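You operate a simulated robot arm through the tools that you are given. There is no shell and no other tool. Be economical: measure what you need, move in short steps, check, and stop when the job is done.

You run a simulated robot arm. Do the job below in one go: nothing can be reset, and whatever is moved stays where it is left.

JOB
Switch the travel clock switch off.

It is judged by the outcome, as a careful person would: the job done as asked, and still so three seconds after it is handed in. It fails if anything else is knocked over, pushed out of place, dropped, spilled or broken.

ROBOT AND FRAMES
A 7-joint arm with a two-finger parallel gripper, fixed in place. Base frame: the origin is at the foot of the arm, x ahead of it, y to its left, z up. Readings come in m, degrees, newtons and seconds.
Its first joint turns from -166.0 to 166.0 degrees. Payload 4.4 kg.
The tool frame sits at the grasp point between the pads (the TCP): z along the fingers, y along the line on which they close. The tips reach 0.023 m beyond it. Largest opening 0.094 m; finger width 0.038, thickness 0.01; the body of the gripper, 0.054 by 0.096 m, starts 0.039 m behind the TCP.
Orientation is that of the tool frame in the base frame, as a unit quaternion [w, x, y, z]. With the fingers straight down and closing along the base's y, the tool's x points along the base's -x, its y along +y and its z along -z.

CONTROLS
- The arm moves only by the tool apply_moves. Its argument "targets" is a list of rows, each a list of 6 numbers: the shift along the tool's x, y, z in m, then the turn, a rotation vector about the tool's x, y, z in degrees. In form: [[tx, ty, tz, rx, ry, rz], ...]. A call has 1 to 20 rows; each row is the pose to reach, as a shift and turn from the pose commanded when the call began, along the tool's axes at that moment. "grip" is the gripper command, from -1 (fully open) to 1 (shut), values between in proportion, set as the call begins (left out, the last holds). Rows are played at 5 a second. More than 0.05 m and 8.6 degrees between two rows, or a gripper value outside its range, and nothing of the call is played. A pose out of reach is approached as far as the arm can. The call stops where the force on the tool passes 40 N (or 10 N more than at its start, if that is more) or the arm is blocked; 0.2 s more then pass. Each finger travels about 0.072 m/s and halts on what it meets, pressing with about 20 N; the grip force reading is that of the motor and also rises with nothing between the fingers. The clock runs only during rows and for 0.2 s after the last one: add rows that repeat a pose to give the fingers time. The reply holds the time, the measured pose of the TCP, the force on the tool along the base axes, the opening and the grip force, in the units named above and with some noise.
- Cameras (640 x 400 px; columns grow to the right, rows downward): "scene" is fixed at [0.0514, -0.501, 1.6401]; the picture's right is [0.96, -0.29, 0.00], its down [-0.13, -0.44, -0.89] and it looks along [0.25, 0.85, -0.46] (base axes); focal length 331 px, centre (320, 200). "wrist" rides on the gripper at [-0.039, 0, -0.044] in the tool frame; the picture's right is [0.00, -1.00, 0.00], its down [0.97, 0.00, -0.24] and it looks along [0.24, 0.00, 0.97] (tool axes); focal length 218 px, centre (320, 200). There is no depth. A picture from a camera that has moved, and an enlarged one, comes with that camera's place and axes in the base frame and with its lens.
- camera(camera): a new picture of that camera. No time passes.
- zoom(camera, box): a new picture of the part [left, top, right, bottom] of that camera's present view, enlarged. No time passes.
- job_done(): hands the job in; it is judged then, once.

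Work in short steps. Places have to be worked out from the pictures, the camera data and where the tool is seen: move nearer, look again, correct. Check each grasp and each placing, and mend what went wrong. You have 90 turns and 46 pictures in all, those below and enlarged ones among them. Open the gripper and draw the arm clear of the work before you hand the job in, unless the task says otherwise; then end with one line.

The tools are called after "Request:" as a command line: name --pt "numbers of a row" for each row, then --argument value for the rest, lists and objects as JSON in quotes. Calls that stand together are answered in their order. apply_moves: Moves the arm, as the interface text tells. Its arguments: {"type":"object","properties":{"targets":{"type":"array"},"grip":{"type":"number"}},"required":["targets"]} The other tools are called the same way: camera (camera) takes a picture; zoom (camera, box) takes an enlarged picture of a part of a camera's view; job_done () hands the job in.

At the start:

```text
time: 0.0
eef_pos: [0.6903, 0.5347, 1.1797]
ee_rot: [0.0, 0.0, 1.0, 0.0]
contact_force: [-0.7, -0.7, 1.0]
gripper_width: 0.094
grasp_force: 0.1
```

scene: 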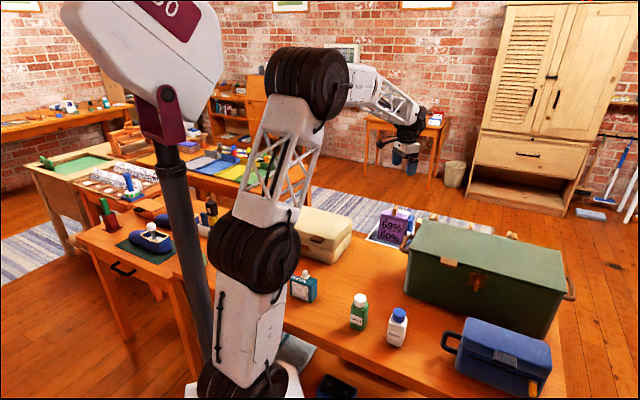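
wrist: 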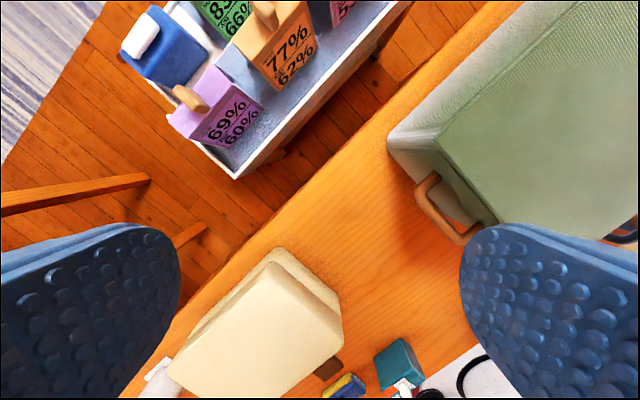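

The pictures don't show clearly which object is the travel clock, so I'll enlarge parts of both views.

Request:
zoom --camera "scene" --box '[340, 180, 480, 270]'

Request:
zoom --camera "scene" --box '[80, 170, 240, 270]'

Request:
zoom --camera "wrist" --box '[100, 0, 420, 200]'

Request:
zoom --camera "scene" --box '[260, 260, 420, 400]'

```text
4.44 times, centred on (410, 225) of scene
camera zoom: at [0.0514, -0.501, 1.6401], right [0.96, -0.29, 0.0], down [-0.13, -0.44, -0.89], along [0.25, 0.85, -0.46], focal length 1473 px, centre (-80, 89)
```

zoom: 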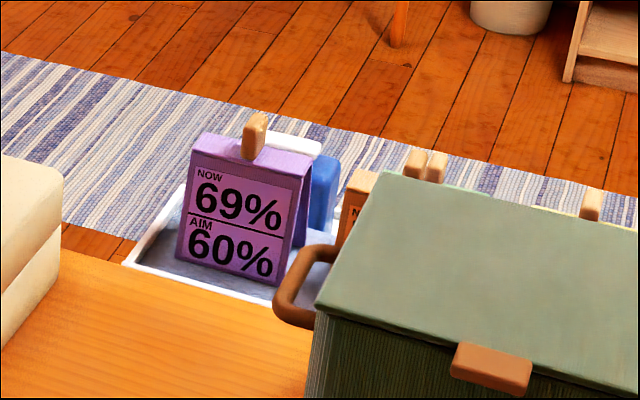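

```text
4.00 times, centred on (160, 220) of scene
camera zoom: at [0.0514, -0.501, 1.6401], right [0.96, -0.29, 0.0], down [-0.13, -0.44, -0.89], along [0.25, 0.85, -0.46], focal length 1325 px, centre (960, 120)
```

zoom: 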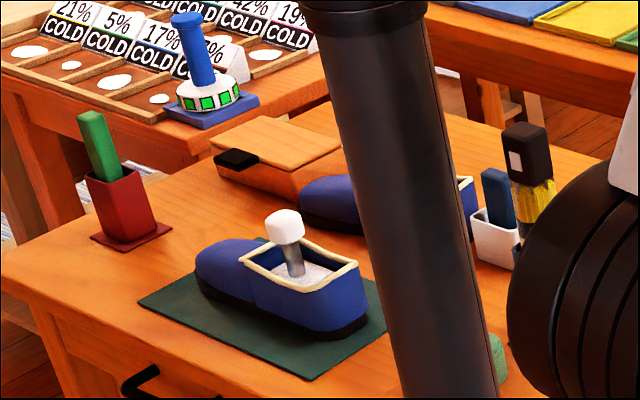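

```text
2.00 times, centred on (260, 100) of wrist
camera zoom: at [0.7293, 0.5346, 1.2222], right [0.0, -1.0, 0.0], down [-0.97, 0.0, 0.24], along [-0.24, 0.0, -0.97], focal length 436 px, centre (440, 400)
```

zoom: 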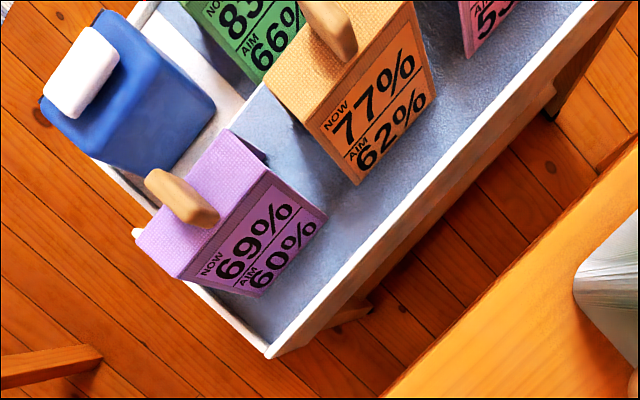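

```text
2.86 times, centred on (340, 330) of scene
camera zoom: at [0.0514, -0.501, 1.6401], right [0.96, -0.29, 0.0], down [-0.13, -0.44, -0.89], along [0.25, 0.85, -0.46], focal length 947 px, centre (263, -171)
```

zoom: 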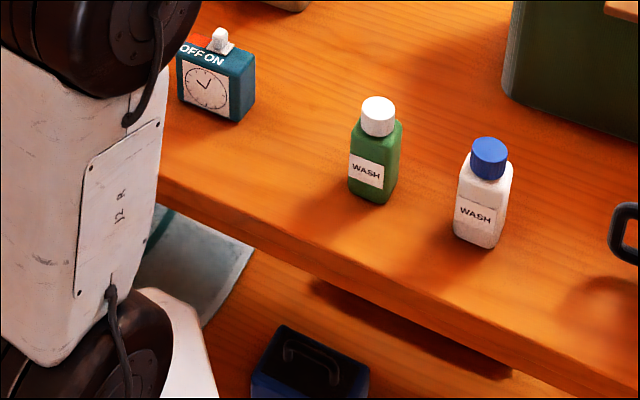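

The teal clock has OFF on the left and ON on the right, with the lever on the ON side. Triangulating the two views puts it near (0.26, 0.37), so I'll move the gripper closer at the same height and shut the fingers to use as a pusher.

Request:
apply_moves --pt "0.03 -0.02 0 0 0 0" --pt "0.065 -0.04 0 0 0 0" --pt "0.1 -0.06 0 0 0 0" --pt "0.135 -0.085 0 0 0 0" --pt "0.17 -0.11 0 0 0 0" --pt "0.21 -0.13 0 0 0 0" --pt "0.25 -0.15 0 0 0 0" --pt "0.25 -0.15 0 0 0 0" --grip 1

Request:
camera --camera "wrist"

Request:
camera --camera "scene"

```text
time: 1.8
eef_pos: [0.441, 0.3842, 1.1775]
ee_rot: [0.0, -0.001, 1.0, 0.0]
contact_force: [-0.1, 0.0, 0.1]
gripper_width: 0.0001
grasp_force: 19.6
```

```text
39 pictures are left
camera wrist: at [0.4793, 0.3845, 1.221], right [0.0, -1.0, 0.0], down [-0.97, 0.0, 0.24], along [-0.24, 0.0, -0.97], focal length 218 px, centre (320, 200)
```

wrist: 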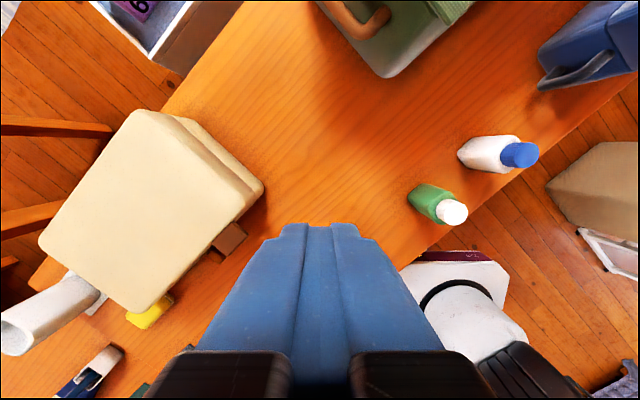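

```text
38 pictures are left
```

scene: 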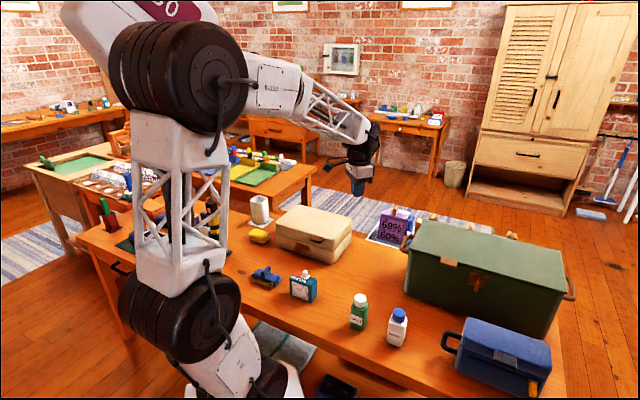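

The clock is now hidden behind the closed fingers in the wrist view. I'll enlarge the scene view to read the lever.

Request:
zoom --camera "scene" --box '[272, 260, 336, 310]'

```text
8.00 times, centred on (304, 285) of scene
camera zoom: at [0.0514, -0.501, 1.6401], right [0.96, -0.29, 0.0], down [-0.13, -0.44, -0.89], along [0.25, 0.85, -0.46], focal length 2651 px, centre (448, -480)
```

zoom: 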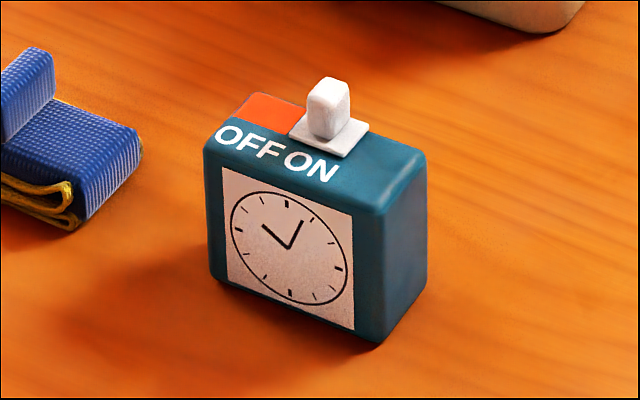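

It's a slide switch, and the knob is on the plate at the ON end. The slot runs at about 45° in the base frame, so OFF is toward (-1, +1). I'll open the fingers to see the clock between them and triangulate its height.

Request:
apply_moves --pt "0 0 0 0 0 0" --pt "0 0 0 0 0 0" --pt "0 0 0 0 0 0" --pt "0 0 0 0 0 0" --grip -1

Request:
zoom --camera "wrist" --box '[200, 190, 460, 350]'

```text
time: 2.8
eef_pos: [0.4407, 0.3839, 1.1776]
ee_rot: [-0.001, 0.0, 1.0, 0.0]
contact_force: [0.0, -0.1, 0.0]
gripper_width: 0.0938
grasp_force: 0.0
```

```text
2.46 times, centred on (330, 270) of wrist
camera zoom: at [0.4797, 0.3847, 1.2212], right [0.0, -1.0, 0.0], down [-0.97, 0.0, 0.24], along [-0.24, 0.0, -0.97], focal length 537 px, centre (295, 28)
```

zoom: 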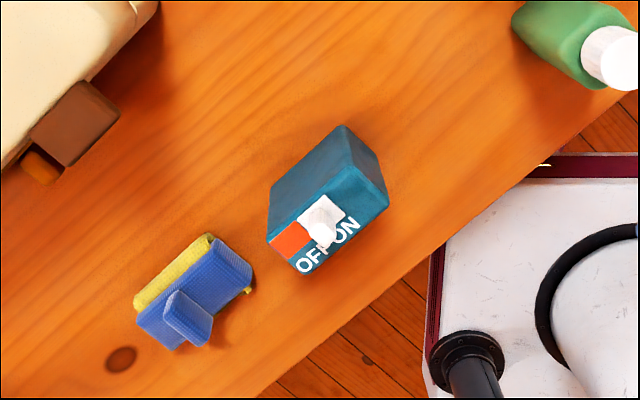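

Triangulation puts the knob at about (0.255, 0.366, 0.900), the clock top at z≈0.875 and the travel at about 0.027 m. I'll shut the fingers, turn 45° so the tool's y lies along the slot, and go to a point above the ON side.

Request:
apply_moves --pt "0.022 -0.007 0.022 0 0 -7.5" --pt "0.05 -0.016 0.05 0 0 -15" --pt "0.08 -0.025 0.08 0 0 -22.5" --pt "0.11 -0.034 0.11 0 0 -30" --pt "0.135 -0.042 0.138 0 0 -37.5" --pt "0.154 -0.05 0.158 0 0 -45" --pt "0.154 -0.05 0.158 0 0 -45" --pt "0.154 -0.05 0.158 0 0 -45" --grip 1

Request:
camera --camera "wrist"

Request:
zoom --camera "scene" --box '[240, 210, 368, 310]'

```text
time: 4.6
eef_pos: [0.2878, 0.3333, 1.0202]
ee_rot: [0.0, -0.383, 0.924, 0.0]
contact_force: [-0.1, 0.2, 0.7]
gripper_width: 0.0
grasp_force: 20.1
```

```text
35 pictures are left
camera wrist: at [0.3151, 0.3615, 1.0625], right [0.71, -0.71, 0.0], down [-0.69, -0.69, 0.24], along [-0.17, -0.17, -0.97], focal length 218 px, centre (320, 200)
```

wrist: 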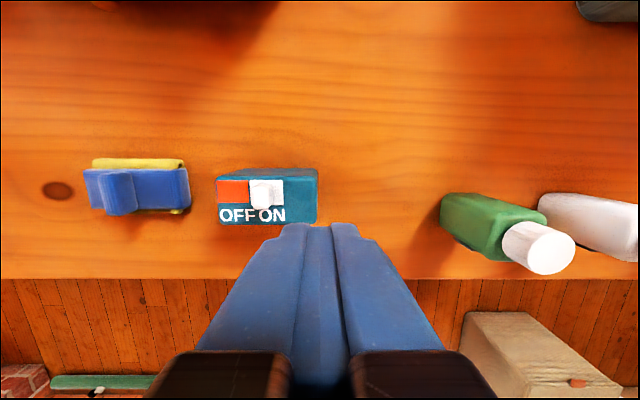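

```text
4.00 times, centred on (304, 260) of scene
camera zoom: at [0.0514, -0.501, 1.6401], right [0.96, -0.29, 0.0], down [-0.13, -0.44, -0.89], along [0.25, 0.85, -0.46], focal length 1325 px, centre (384, -40)
```

zoom: 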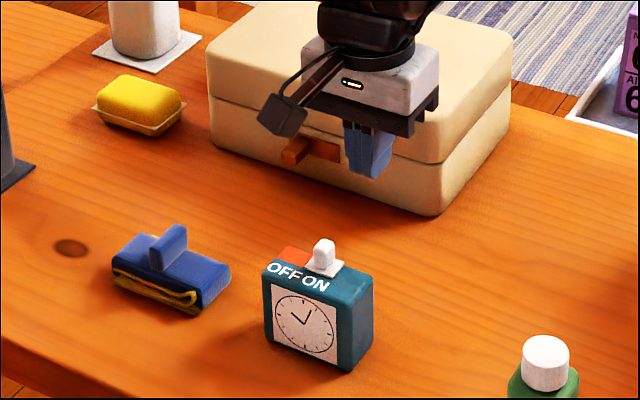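

The tool is aligned with the slot, and the knob sits 0.045 m along +y of the tool. I'll lower beside it on the ON side, stopping with the tips about 15 mm above the clock's top.

Request:
apply_moves --pt "0 0 0.03 0 0 0" --pt "0 0 0.06 0 0 0" --pt "0 0 0.08 0 0 0" --pt "0 0 0.095 0 0 0" --pt "0 0 0.105 0 0 0" --pt "0 0 0.105 0 0 0"

Request:
zoom --camera "wrist" --box '[160, 100, 480, 300]'

Request:
zoom --camera "scene" --box '[272, 250, 336, 300]'

```text
time: 6.0
eef_pos: [0.2861, 0.3338, 0.9156]
ee_rot: [0.0, -0.382, 0.924, 0.0]
contact_force: [-0.3, -0.5, 0.5]
gripper_width: 0.0003
grasp_force: 20.0
```

```text
2.00 times, centred on (320, 200) of wrist
camera zoom: at [0.3144, 0.3626, 0.9589], right [0.71, -0.71, 0.0], down [-0.69, -0.69, 0.24], along [-0.17, -0.17, -0.97], focal length 436 px, centre (320, 200)
```

zoom: 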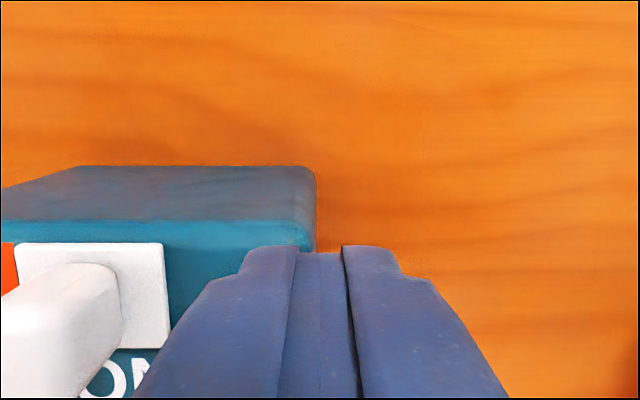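

```text
8.00 times, centred on (304, 275) of scene
camera zoom: at [0.0514, -0.501, 1.6401], right [0.96, -0.29, 0.0], down [-0.13, -0.44, -0.89], along [0.25, 0.85, -0.46], focal length 2651 px, centre (448, -400)
```

zoom: 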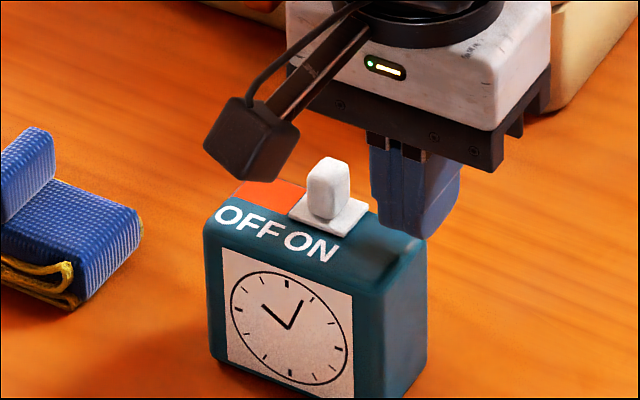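

The tips are just above the clock's top and beside the knob. I'll lower 4 mm more, then push gently toward OFF (+y) partway.

Request:
apply_moves --pt "0 0 0.004 0 0 0" --pt "0 0.01 0.004 0 0 0" --pt "0 0.018 0.004 0 0 0" --pt "0 0.024 0.004 0 0 0" --pt "0 0.028 0.004 0 0 0" --pt "0 0.032 0.004 0 0 0"

Request:
zoom --camera "scene" --box '[272, 250, 336, 300]'

```text
time: 7.4
eef_pos: [0.2633, 0.3574, 0.9106]
ee_rot: [-0.001, -0.383, 0.924, 0.001]
contact_force: [0.2, -0.7, 1.0]
gripper_width: 0.0
grasp_force: 20.5
```

```text
8.00 times, centred on (304, 275) of scene
camera zoom: at [0.0514, -0.501, 1.6401], right [0.96, -0.29, 0.0], down [-0.13, -0.44, -0.89], along [0.25, 0.85, -0.46], focal length 2651 px, centre (448, -400)
```

zoom: 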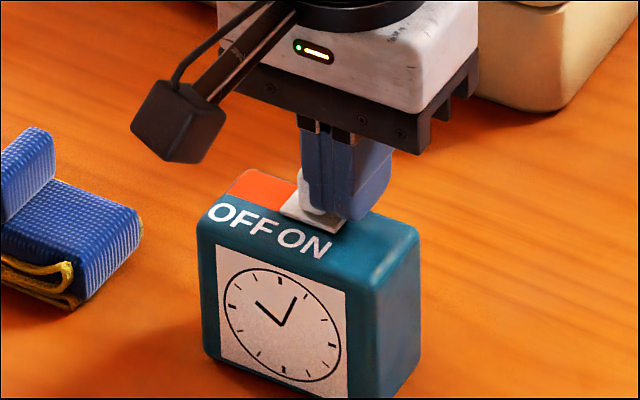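

The whole clock slid about 4 mm toward OFF and the slider stayed where it was, so a one-sided push won't work. I'll pinch instead, with a tilted gripper: the low finger on the clock's OFF-side face, the high finger on the knob's ON side. First I back off and rise.

Request:
apply_moves --pt "0 -0.008 0 0 0 0" --pt "0 -0.008 -0.03 0 0 0" --pt "0 -0.008 -0.07 0 0 0" --pt "0 -0.008 -0.1 0 0 0" --pt "0 -0.008 -0.1 0 0 0"

Request:
camera --camera "wrist"

Request:
zoom --camera "scene" --box '[272, 260, 336, 310]'

```text
time: 8.6
eef_pos: [0.27, 0.3504, 1.0122]
ee_rot: [-0.001, -0.383, 0.924, 0.0]
contact_force: [-0.1, 0.1, 0.0]
gripper_width: 0.0003
grasp_force: 19.8
```

```text
30 pictures are left
camera wrist: at [0.297, 0.3793, 1.0562], right [0.71, -0.71, 0.0], down [-0.69, -0.69, 0.24], along [-0.17, -0.17, -0.97], focal length 218 px, centre (320, 200)
```

wrist: 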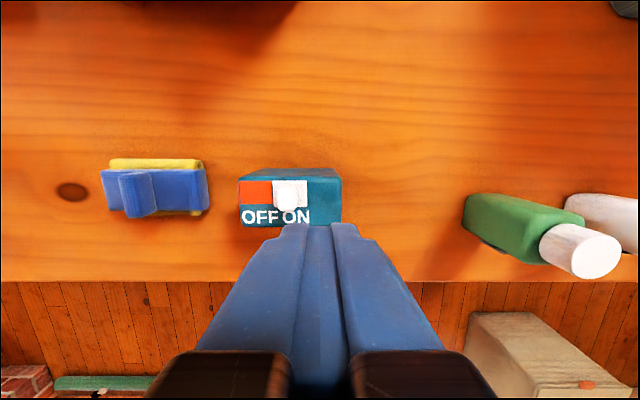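

```text
8.00 times, centred on (304, 285) of scene
camera zoom: at [0.0514, -0.501, 1.6401], right [0.96, -0.29, 0.0], down [-0.13, -0.44, -0.89], along [0.25, 0.85, -0.46], focal length 2651 px, centre (448, -480)
```

zoom: 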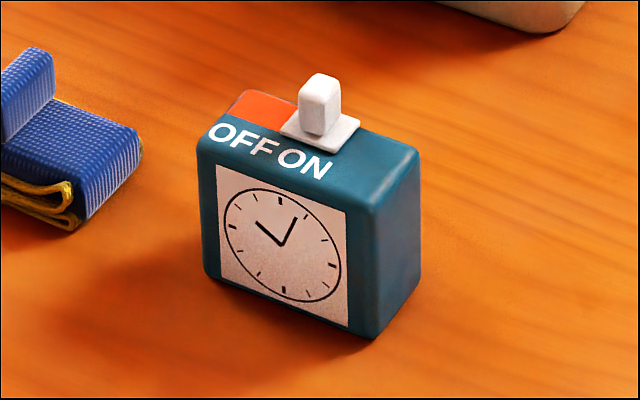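

The knob is at s≈+0.003 and the clock's OFF face at s≈+0.049, measured along the slot. At this safe height I'll open fully, shift 0.053 m toward OFF and tilt 30°.

Request:
apply_moves --pt "0 0.012 0 7.5 0 0" --pt "0 0.026 0 15 0 0" --pt "0 0.04 0 22.5 0 0" --pt "0 0.053 0 30 0 0" --pt "0 0.053 0 30 0 0" --pt "0 0.053 0 30 0 0" --pt "0 0.053 0 30 0 0" --grip -1

Request:
camera --camera "wrist"

Request:
zoom --camera "scene" --box '[240, 210, 368, 310]'

```text
time: 10.2
eef_pos: [0.2314, 0.3883, 1.011]
ee_rot: [0.098, -0.369, 0.892, -0.239]
contact_force: [0.2, -0.3, -0.2]
gripper_width: 0.0939
grasp_force: 0.1
```

```text
28 pictures are left
camera wrist: at [0.244, 0.4324, 1.0488], right [0.61, -0.61, 0.5], down [-0.77, -0.6, 0.21], along [0.17, -0.51, -0.84], focal length 218 px, centre (320, 200)
```

wrist: 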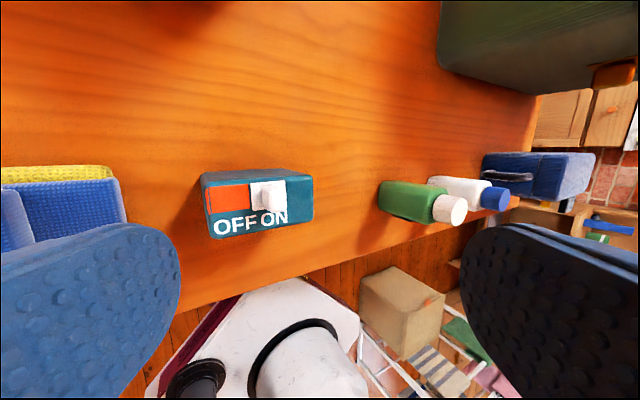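

```text
4.00 times, centred on (304, 260) of scene
camera zoom: at [0.0514, -0.501, 1.6401], right [0.96, -0.29, 0.0], down [-0.13, -0.44, -0.89], along [0.25, 0.85, -0.46], focal length 1325 px, centre (384, -40)
```

zoom: 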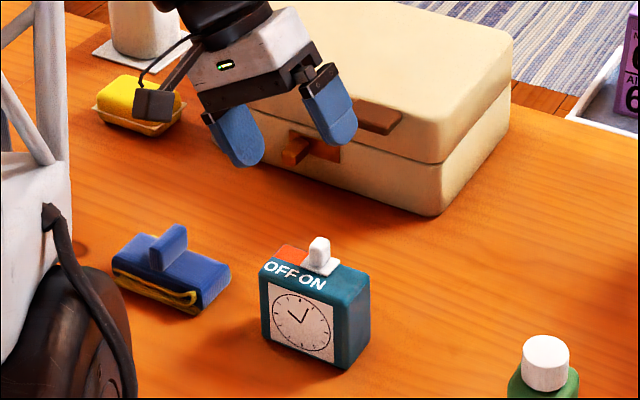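

The tilt is correct and the OFF-side finger is the lower one. I'll go straight down 0.085 m and check the straddle.

Request:
apply_moves --pt "0 0.015 0.026 0 0 0" --pt "0 0.03 0.052 0 0 0" --pt "0 0.0425 0.0736 0 0 0" --pt "0 0.0425 0.0736 0 0 0"

Request:
camera --camera "wrist"

Request:
zoom --camera "scene" --box '[256, 235, 352, 310]'

```text
time: 11.2
eef_pos: [0.2342, 0.3885, 0.9266]
ee_rot: [0.099, -0.369, 0.892, -0.24]
contact_force: [0.2, 0.5, -0.2]
gripper_width: 0.0941
grasp_force: 0.1
```

```text
26 pictures are left
camera wrist: at [0.2453, 0.4328, 0.9647], right [0.61, -0.61, 0.5], down [-0.77, -0.6, 0.21], along [0.17, -0.51, -0.84], focal length 218 px, centre (320, 200)
```

wrist: 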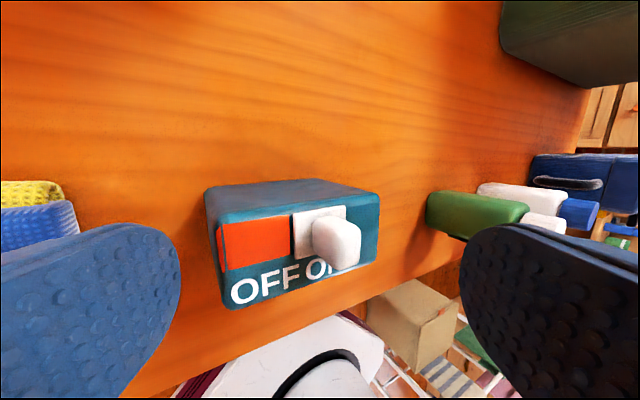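

```text
5.33 times, centred on (304, 272) of scene
camera zoom: at [0.0514, -0.501, 1.6401], right [0.96, -0.29, 0.0], down [-0.13, -0.44, -0.89], along [0.25, 0.85, -0.46], focal length 1767 px, centre (405, -187)
```

zoom: 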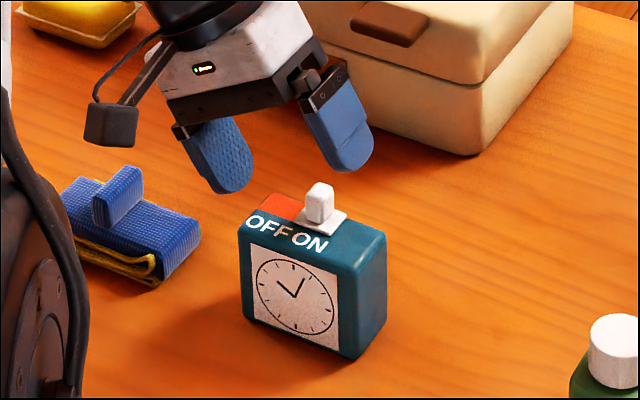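

Clearances look right: about 12 mm on the clock's OFF face and about 10 mm on the knob's ON side. I'll go down the last 0.028 m.

Request:
apply_moves --pt "0 0.005 0.0087 0 0 0" --pt "0 0.01 0.0173 0 0 0" --pt "0 0.014 0.0242 0 0 0" --pt "0 0.014 0.0242 0 0 0"

Request:
camera --camera "wrist"

Request:
zoom --camera "scene" --box '[264, 250, 344, 312]'

```text
time: 12.2
eef_pos: [0.2322, 0.3873, 0.8993]
ee_rot: [0.099, -0.37, 0.892, -0.239]
contact_force: [-0.1, 0.7, 0.5]
gripper_width: 0.0943
grasp_force: 0.2
```

```text
24 pictures are left
camera wrist: at [0.2439, 0.4319, 0.9366], right [0.61, -0.61, 0.5], down [-0.77, -0.6, 0.21], along [0.17, -0.51, -0.84], focal length 218 px, centre (320, 200)
```

wrist: 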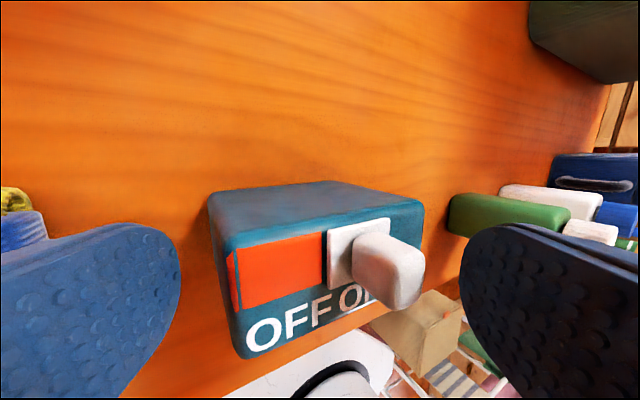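

```text
6.45 times, centred on (304, 281) of scene
camera zoom: at [0.0514, -0.501, 1.6401], right [0.96, -0.29, 0.0], down [-0.13, -0.44, -0.89], along [0.25, 0.85, -0.46], focal length 2138 px, centre (423, -323)
```

zoom: 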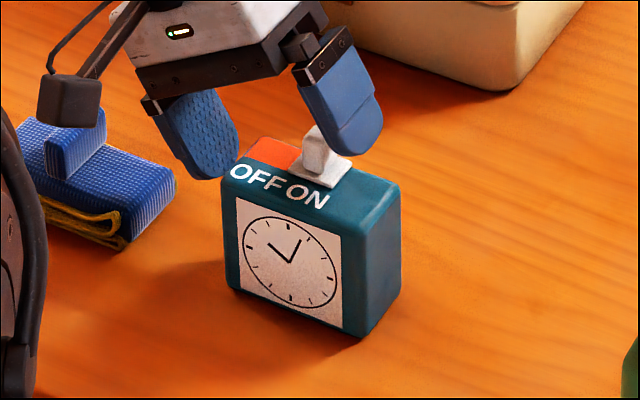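

The clock's OFF face and the knob both sit between the pads. I'll lower 4 mm more, then close partway to 0.075 m and check contact.

Request:
apply_moves --pt "0 0.002 0.0035 0 0 0" --pt "0 0.002 0.0035 0 0 0"

Request:
apply_moves --pt "0 0 0 0 0 0" --pt "0 0 0 0 0 0" --pt "0 0 0 0 0 0" --grip -0.6

Request:
camera --camera "wrist"

Request:
zoom --camera "scene" --box '[264, 250, 344, 312]'

```text
time: 12.8
eef_pos: [0.2312, 0.3875, 0.895]
ee_rot: [0.099, -0.369, 0.892, -0.239]
contact_force: [0.1, 0.1, -0.5]
gripper_width: 0.0939
grasp_force: 0.2
```

```text
time: 13.6
eef_pos: [0.2311, 0.3884, 0.8956]
ee_rot: [0.099, -0.37, 0.892, -0.24]
contact_force: [-0.1, -0.1, -0.2]
gripper_width: 0.0749
grasp_force: 0.1
```

```text
22 pictures are left
camera wrist: at [0.2435, 0.4323, 0.9329], right [0.61, -0.61, 0.5], down [-0.77, -0.6, 0.21], along [0.17, -0.51, -0.84], focal length 218 px, centre (320, 200)
```

wrist: 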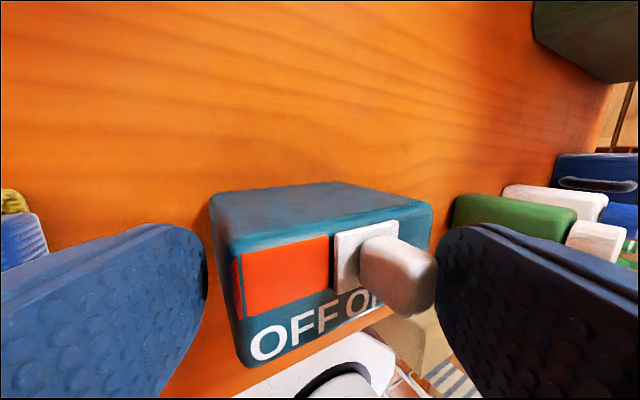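

```text
6.45 times, centred on (304, 281) of scene
camera zoom: at [0.0514, -0.501, 1.6401], right [0.96, -0.29, 0.0], down [-0.13, -0.44, -0.89], along [0.25, 0.85, -0.46], focal length 2138 px, centre (423, -323)
```

zoom: 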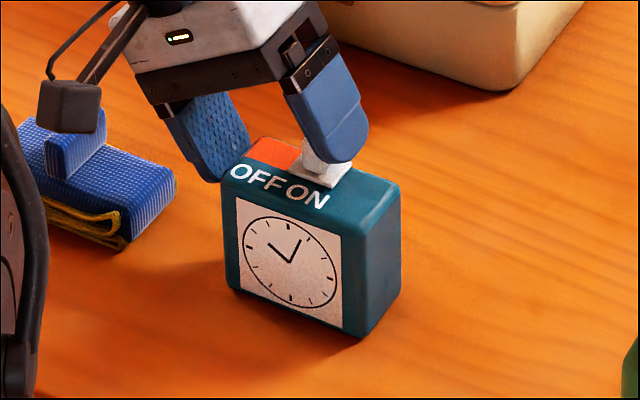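

Both pads are almost touching, with the knob side slightly ahead. I'll shift 3 mm toward ON while closing a little, so the low finger reaches the clock's OFF face at about the same moment.

Request:
apply_moves --pt "0 -0.003 0 0 0 0" --pt "0 -0.003 0 0 0 0" --grip -0.45

Request:
zoom --camera "scene" --box '[264, 250, 344, 312]'

```text
time: 14.2
eef_pos: [0.2337, 0.3867, 0.8962]
ee_rot: [0.099, -0.369, 0.893, -0.239]
contact_force: [1.0, 0.2, 1.1]
gripper_width: 0.0682
grasp_force: 0.3
```

```text
6.45 times, centred on (304, 281) of scene
camera zoom: at [0.0514, -0.501, 1.6401], right [0.96, -0.29, 0.0], down [-0.13, -0.44, -0.89], along [0.25, 0.85, -0.46], focal length 2138 px, centre (423, -323)
```

zoom: 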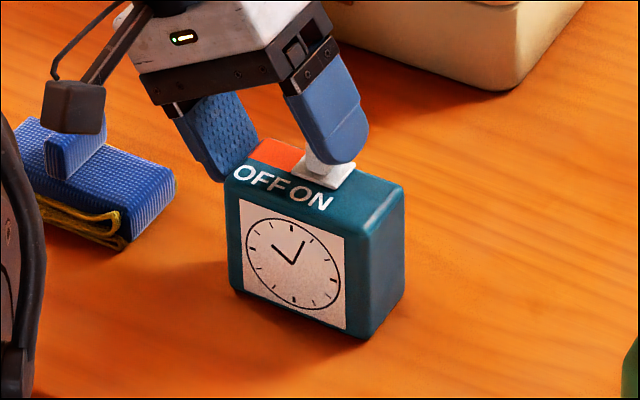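

The low finger is touching and the clock has moved back slightly toward its original place. I'll now close in steps while shifting +y by half of each closing, so the low finger stays put and the high one drives the knob.

Request:
apply_moves --pt "0 0.003 0 0 0 0" --pt "0 0.005 0 0 0 0" --pt "0 0.005 0 0 0 0" --grip -0.2

Request:
zoom --camera "scene" --box '[264, 250, 344, 312]'

Request:
camera --camera "wrist"

```text
time: 15.0
eef_pos: [0.2304, 0.3877, 0.8934]
ee_rot: [0.099, -0.37, 0.892, -0.239]
contact_force: [0.2, -0.9, 0.3]
gripper_width: 0.0571
grasp_force: 0.8
```

```text
6.45 times, centred on (304, 281) of scene
camera zoom: at [0.0514, -0.501, 1.6401], right [0.96, -0.29, 0.0], down [-0.13, -0.44, -0.89], along [0.25, 0.85, -0.46], focal length 2138 px, centre (423, -323)
```

zoom: 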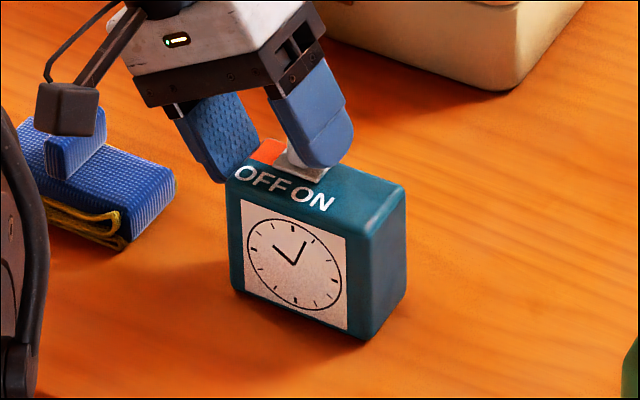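

```text
18 pictures are left
camera wrist: at [0.2422, 0.4326, 0.9312], right [0.61, -0.61, 0.5], down [-0.77, -0.6, 0.21], along [0.17, -0.51, -0.84], focal length 218 px, centre (320, 200)
```

wrist: 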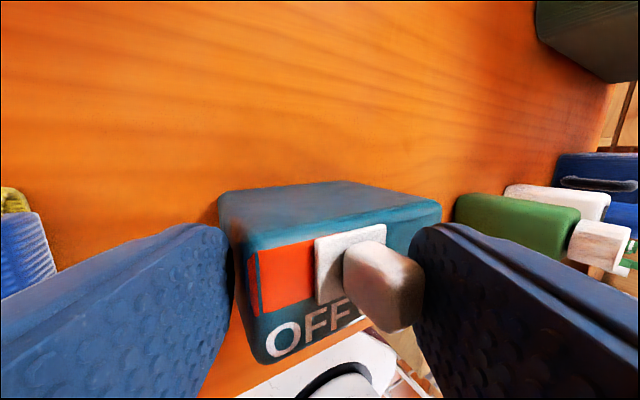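

The slider is moving off ON and the clock is holding still. I'll continue with the same motion, adding a small lift so the high fingertip clears the clock's top.

Request:
apply_moves --pt "0 0.003 -0.001 0 0 0" --pt "0 0.0055 -0.002 0 0 0" --pt "0 0.0055 -0.002 0 0 0" --grip 0.03

Request:
zoom --camera "scene" --box '[264, 250, 344, 312]'

Request:
camera --camera "wrist"

```text
time: 15.8
eef_pos: [0.2261, 0.3941, 0.8922]
ee_rot: [0.099, -0.37, 0.892, -0.239]
contact_force: [1.0, -0.2, 0.4]
gripper_width: 0.0463
grasp_force: 0.7
```

```text
6.45 times, centred on (304, 281) of scene
camera zoom: at [0.0514, -0.501, 1.6401], right [0.96, -0.29, 0.0], down [-0.13, -0.44, -0.89], along [0.25, 0.85, -0.46], focal length 2138 px, centre (423, -323)
```

zoom: 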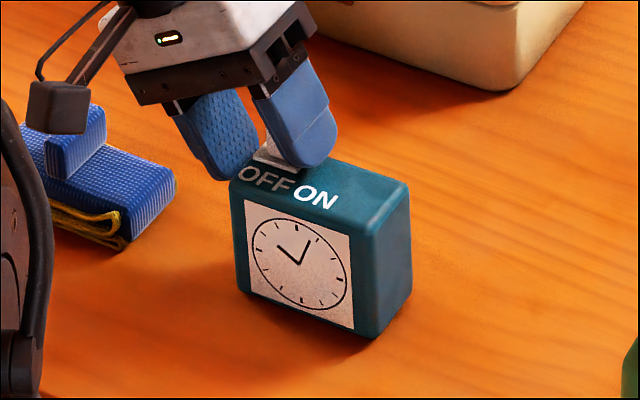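

```text
16 pictures are left
camera wrist: at [0.2386, 0.4371, 0.9297], right [0.61, -0.61, 0.5], down [-0.77, -0.6, 0.21], along [0.17, -0.51, -0.84], focal length 218 px, centre (320, 200)
```

wrist: 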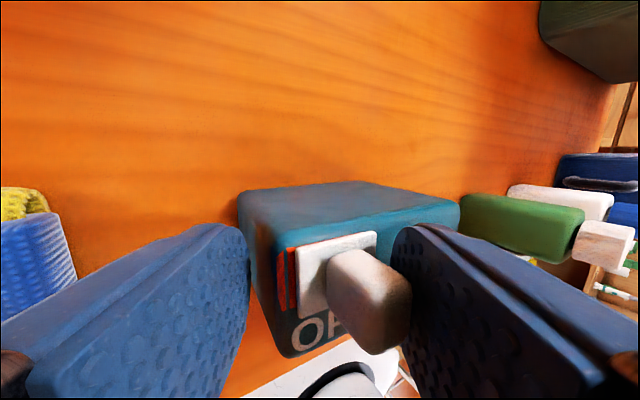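

The slider is nearly at OFF, with only a sliver of orange left, and the clock is within about 1–2 mm of its original place. I'll make one more closing step.

Request:
apply_moves --pt "0 0.003 -0.001 0 0 0" --pt "0 0.005 -0.0015 0 0 0" --pt "0 0.005 -0.0015 0 0 0" --grip 0.2

Request:
camera --camera "wrist"

Request:
zoom --camera "scene" --box '[264, 250, 344, 312]'

```text
time: 16.6
eef_pos: [0.2229, 0.3977, 0.8913]
ee_rot: [0.1, -0.37, 0.892, -0.239]
contact_force: [0.2, -3.1, 29.3]
gripper_width: 0.039
grasp_force: 20.4
```

```text
15 pictures are left
camera wrist: at [0.2349, 0.4416, 0.9295], right [0.61, -0.61, 0.5], down [-0.77, -0.6, 0.21], along [0.17, -0.51, -0.84], focal length 218 px, centre (320, 200)
```

wrist: 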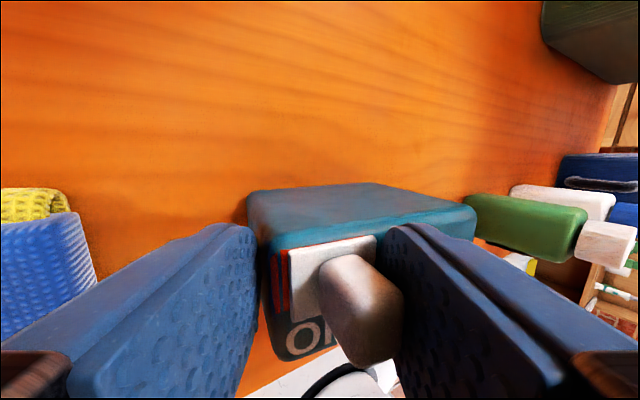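

```text
6.45 times, centred on (304, 281) of scene
camera zoom: at [0.0514, -0.501, 1.6401], right [0.96, -0.29, 0.0], down [-0.13, -0.44, -0.89], along [0.25, 0.85, -0.46], focal length 2138 px, centre (423, -323)
```

zoom: 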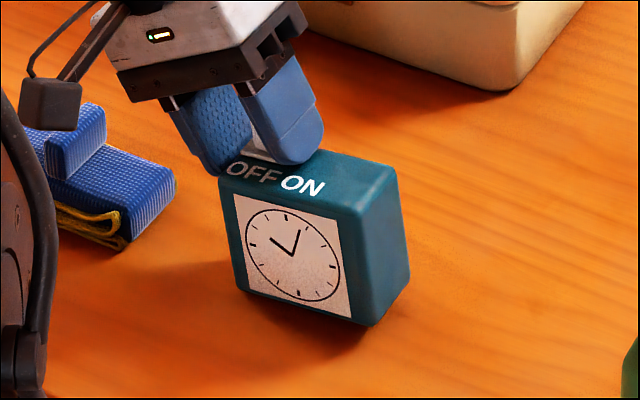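

The grip force rose to 20 N and the clock is tilting slightly, so the slider has reached its end stop. I'll release at once by opening a little.

Request:
apply_moves --pt "0 0 0 0 0 0" --pt "0 0 0 0 0 0" --grip 0.0

Request:
zoom --camera "scene" --box '[264, 250, 344, 312]'

Request:
camera --camera "wrist"

```text
time: 17.2
eef_pos: [0.2222, 0.3977, 0.891]
ee_rot: [0.099, -0.37, 0.892, -0.239]
contact_force: [0.3, -0.6, -0.6]
gripper_width: 0.0471
grasp_force: 0.0
```

```text
6.45 times, centred on (304, 281) of scene
camera zoom: at [0.0514, -0.501, 1.6401], right [0.96, -0.29, 0.0], down [-0.13, -0.44, -0.89], along [0.25, 0.85, -0.46], focal length 2138 px, centre (423, -323)
```

zoom: 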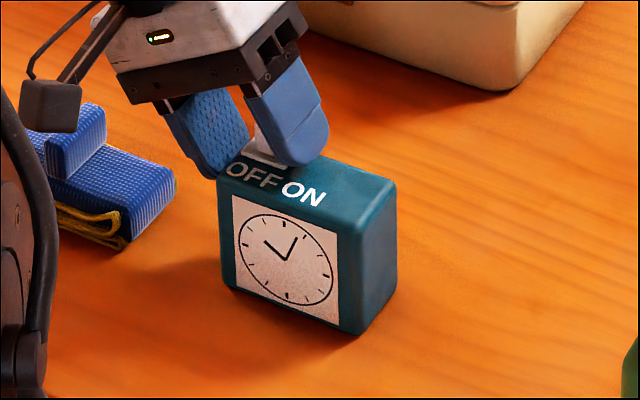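

```text
12 pictures are left
camera wrist: at [0.2347, 0.4411, 0.9284], right [0.61, -0.61, 0.5], down [-0.77, -0.6, 0.21], along [0.17, -0.51, -0.84], focal length 218 px, centre (320, 200)
```

wrist: 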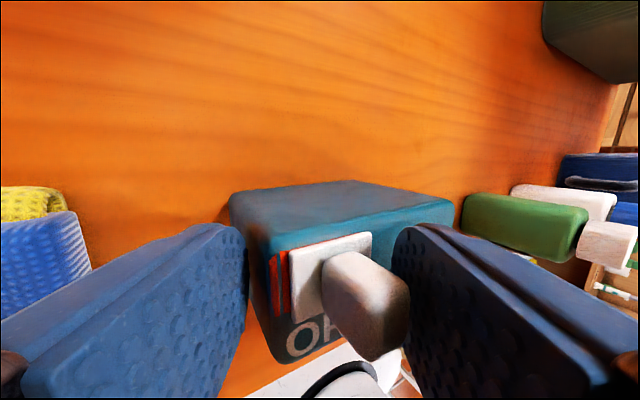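

The clock is flat again, right at its original place (297.8 px against 298 px at the start). I'll open fully, withdraw straight up and check the slider position.

Request:
apply_moves --pt "0 0 0 0 0 0" --pt "0 0 0 0 0 0" --pt "0 -0.01 -0.0173 0 0 0" --pt "0 -0.025 -0.0433 0 0 0" --pt "0 -0.045 -0.078 0 0 0" --pt "0 -0.06 -0.104 0 0 0" --pt "0 -0.06 -0.104 0 0 0" --grip -0.8

Request:
zoom --camera "scene" --box '[272, 260, 336, 310]'

Request:
zoom --camera "wrist" --box '[160, 120, 400, 270]'

```text
time: 18.8
eef_pos: [0.2233, 0.3976, 1.0113]
ee_rot: [0.098, -0.37, 0.892, -0.24]
contact_force: [0.2, 0.6, -0.3]
gripper_width: 0.0845
grasp_force: 0.1
```

```text
8.00 times, centred on (304, 285) of scene
camera zoom: at [0.0514, -0.501, 1.6401], right [0.96, -0.29, 0.0], down [-0.13, -0.44, -0.89], along [0.25, 0.85, -0.46], focal length 2651 px, centre (448, -480)
```

zoom: 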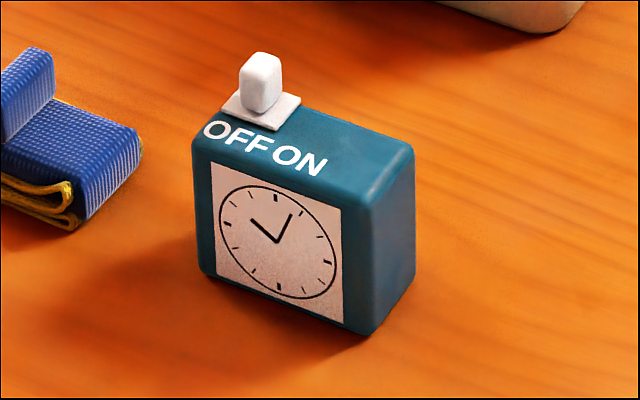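

```text
2.67 times, centred on (280, 195) of wrist
camera zoom: at [0.2354, 0.4418, 1.0491], right [0.61, -0.61, 0.5], down [-0.77, -0.6, 0.21], along [0.17, -0.51, -0.84], focal length 582 px, centre (427, 213)
```

zoom: 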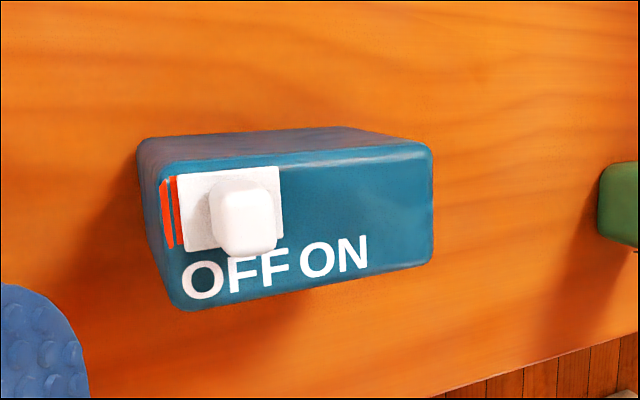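

The slider is on OFF and moved about 28 mm relative to the clock, but a sliver of orange still shows. The 29 N vertical force suggests the fingertip pressed on the plate before the end stop. I'll pinch once more about 4 mm higher to make sure it's fully home.

Request:
apply_moves --pt "0 0.02 0.0346 0 0 0" --pt "0 0.036 0.0623 0 0 0" --pt "0 0.048 0.083 0 0 0" --pt "0 0.054 0.0935 0 0 0" --pt "0 0.058 0.1 0 0 0" --pt "0 0.058 0.1 0 0 0" --grip -0.35

Request:
camera --camera "wrist"

```text
time: 20.2
eef_pos: [0.2228, 0.3985, 0.8968]
ee_rot: [0.099, -0.369, 0.893, -0.238]
contact_force: [0.2, 0.1, -0.4]
gripper_width: 0.0638
grasp_force: 0.0
```

```text
9 pictures are left
camera wrist: at [0.2355, 0.4411, 0.9337], right [0.61, -0.61, 0.5], down [-0.77, -0.6, 0.21], along [0.17, -0.51, -0.84], focal length 218 px, centre (320, 200)
```

wrist: 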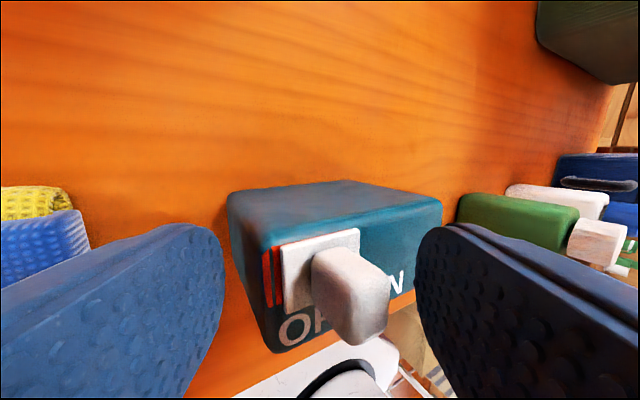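

Both pads clear everything. I'll close to 0.040 m without shifting, so the low finger nudges the clock back a few mm and the high one reaches the knob.

Request:
apply_moves --pt "0 0 0 0 0 0" --pt "0 0 0 0 0 0" --grip 0.13

Request:
camera --camera "wrist"

```text
time: 20.8
eef_pos: [0.2242, 0.3968, 0.896]
ee_rot: [0.098, -0.369, 0.892, -0.24]
contact_force: [0.7, -0.4, 0.2]
gripper_width: 0.0409
grasp_force: 0.2
```

```text
8 pictures are left
camera wrist: at [0.2355, 0.441, 0.9338], right [0.61, -0.61, 0.5], down [-0.77, -0.6, 0.21], along [0.17, -0.51, -0.84], focal length 218 px, centre (320, 200)
```

wrist: 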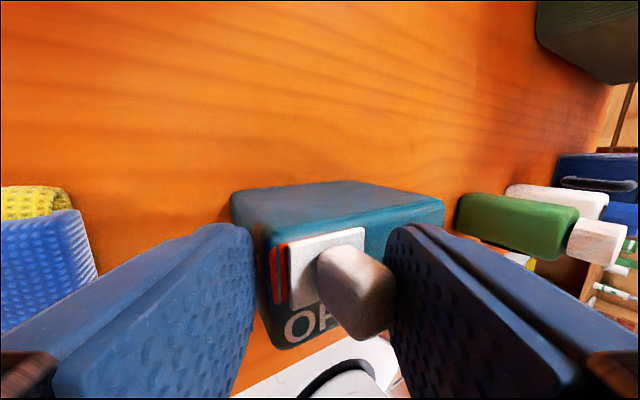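

The clock moved back slightly and the pads are nearly in contact. I'll close another 6 mm and watch for grip force.

Request:
apply_moves --pt "0 0.001 0 0 0 0" --grip 0.25

Request:
camera --camera "wrist"

```text
time: 21.2
eef_pos: [0.2236, 0.3995, 0.8957]
ee_rot: [0.099, -0.369, 0.893, -0.238]
contact_force: [-0.6, -1.8, 15.8]
gripper_width: 0.0396
grasp_force: 20.4
```

```text
7 pictures are left
camera wrist: at [0.235, 0.4422, 0.9342], right [0.61, -0.61, 0.5], down [-0.77, -0.6, 0.21], along [0.17, -0.51, -0.84], focal length 218 px, centre (320, 200)
```

wrist: 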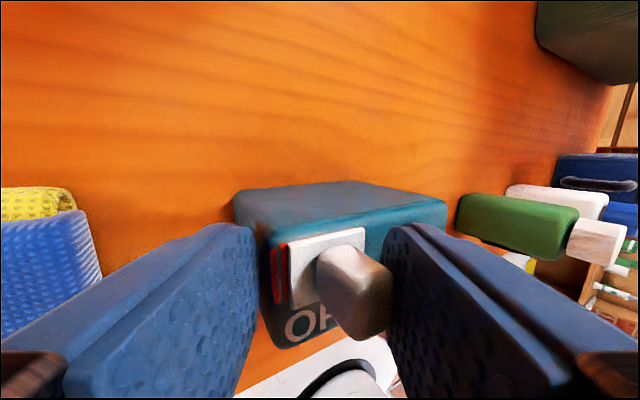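

The fingers were blocked at the same width as before (0.0396 m, 20 N), this time with the tip well above the plate, so the slider is against its OFF stop. I'll release first, then withdraw.

Request:
apply_moves --pt "0 0 0 0 0 0" --pt "0 0 0 0 0 0" --pt "0 0 0 0 0 0" --grip -0.5

Request:
apply_moves --pt "0 -0.01 -0.0173 0 0 0" --pt "0 -0.025 -0.0433 0 0 0" --pt "0 -0.045 -0.078 0 0 0" --pt "0 -0.068 -0.117 0 0 0" --pt "0 -0.09 -0.155 0 0 0" --pt "0 -0.11 -0.19 0 0 0" --pt "0 -0.11 -0.19 0 0 0" --grip -1

Request:
camera --camera "scene"

Request:
zoom --camera "scene" --box '[272, 260, 336, 310]'

```text
time: 22.0
eef_pos: [0.2224, 0.3988, 0.8955]
ee_rot: [0.099, -0.37, 0.892, -0.239]
contact_force: [1.0, 0.5, 0.0]
gripper_width: 0.0706
grasp_force: 0.0
```

```text
time: 23.6
eef_pos: [0.2223, 0.3967, 1.1159]
ee_rot: [0.099, -0.37, 0.892, -0.239]
contact_force: [0.5, 0.2, -0.3]
gripper_width: 0.0939
grasp_force: 0.0
```

```text
6 pictures are left
```

scene: 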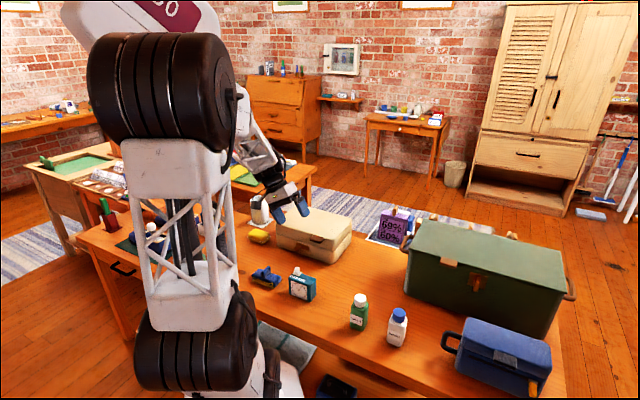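

```text
8.00 times, centred on (304, 285) of scene
camera zoom: at [0.0514, -0.501, 1.6401], right [0.96, -0.29, 0.0], down [-0.13, -0.44, -0.89], along [0.25, 0.85, -0.46], focal length 2651 px, centre (448, -480)
```

zoom: 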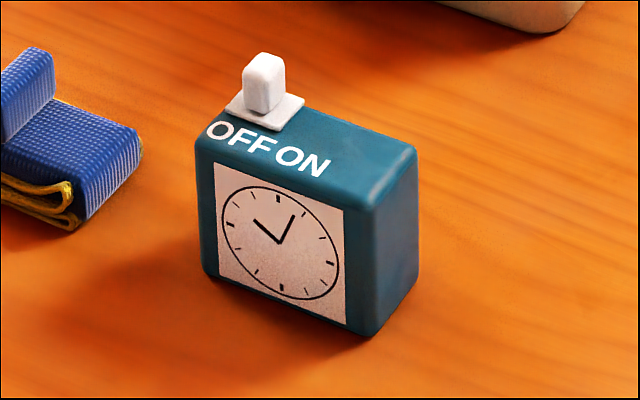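

The slider is on OFF, the clock stands upright within about 5 mm of where it was, and nothing else has moved. The gripper is open and clear, so I'm handing in the job.

Request:
job_done

```text
The job is handed in.
```

The travel clock is switched off: its slider is at the OFF stop, the clock is upright about 5 mm from where it started, and nothing else was moved.
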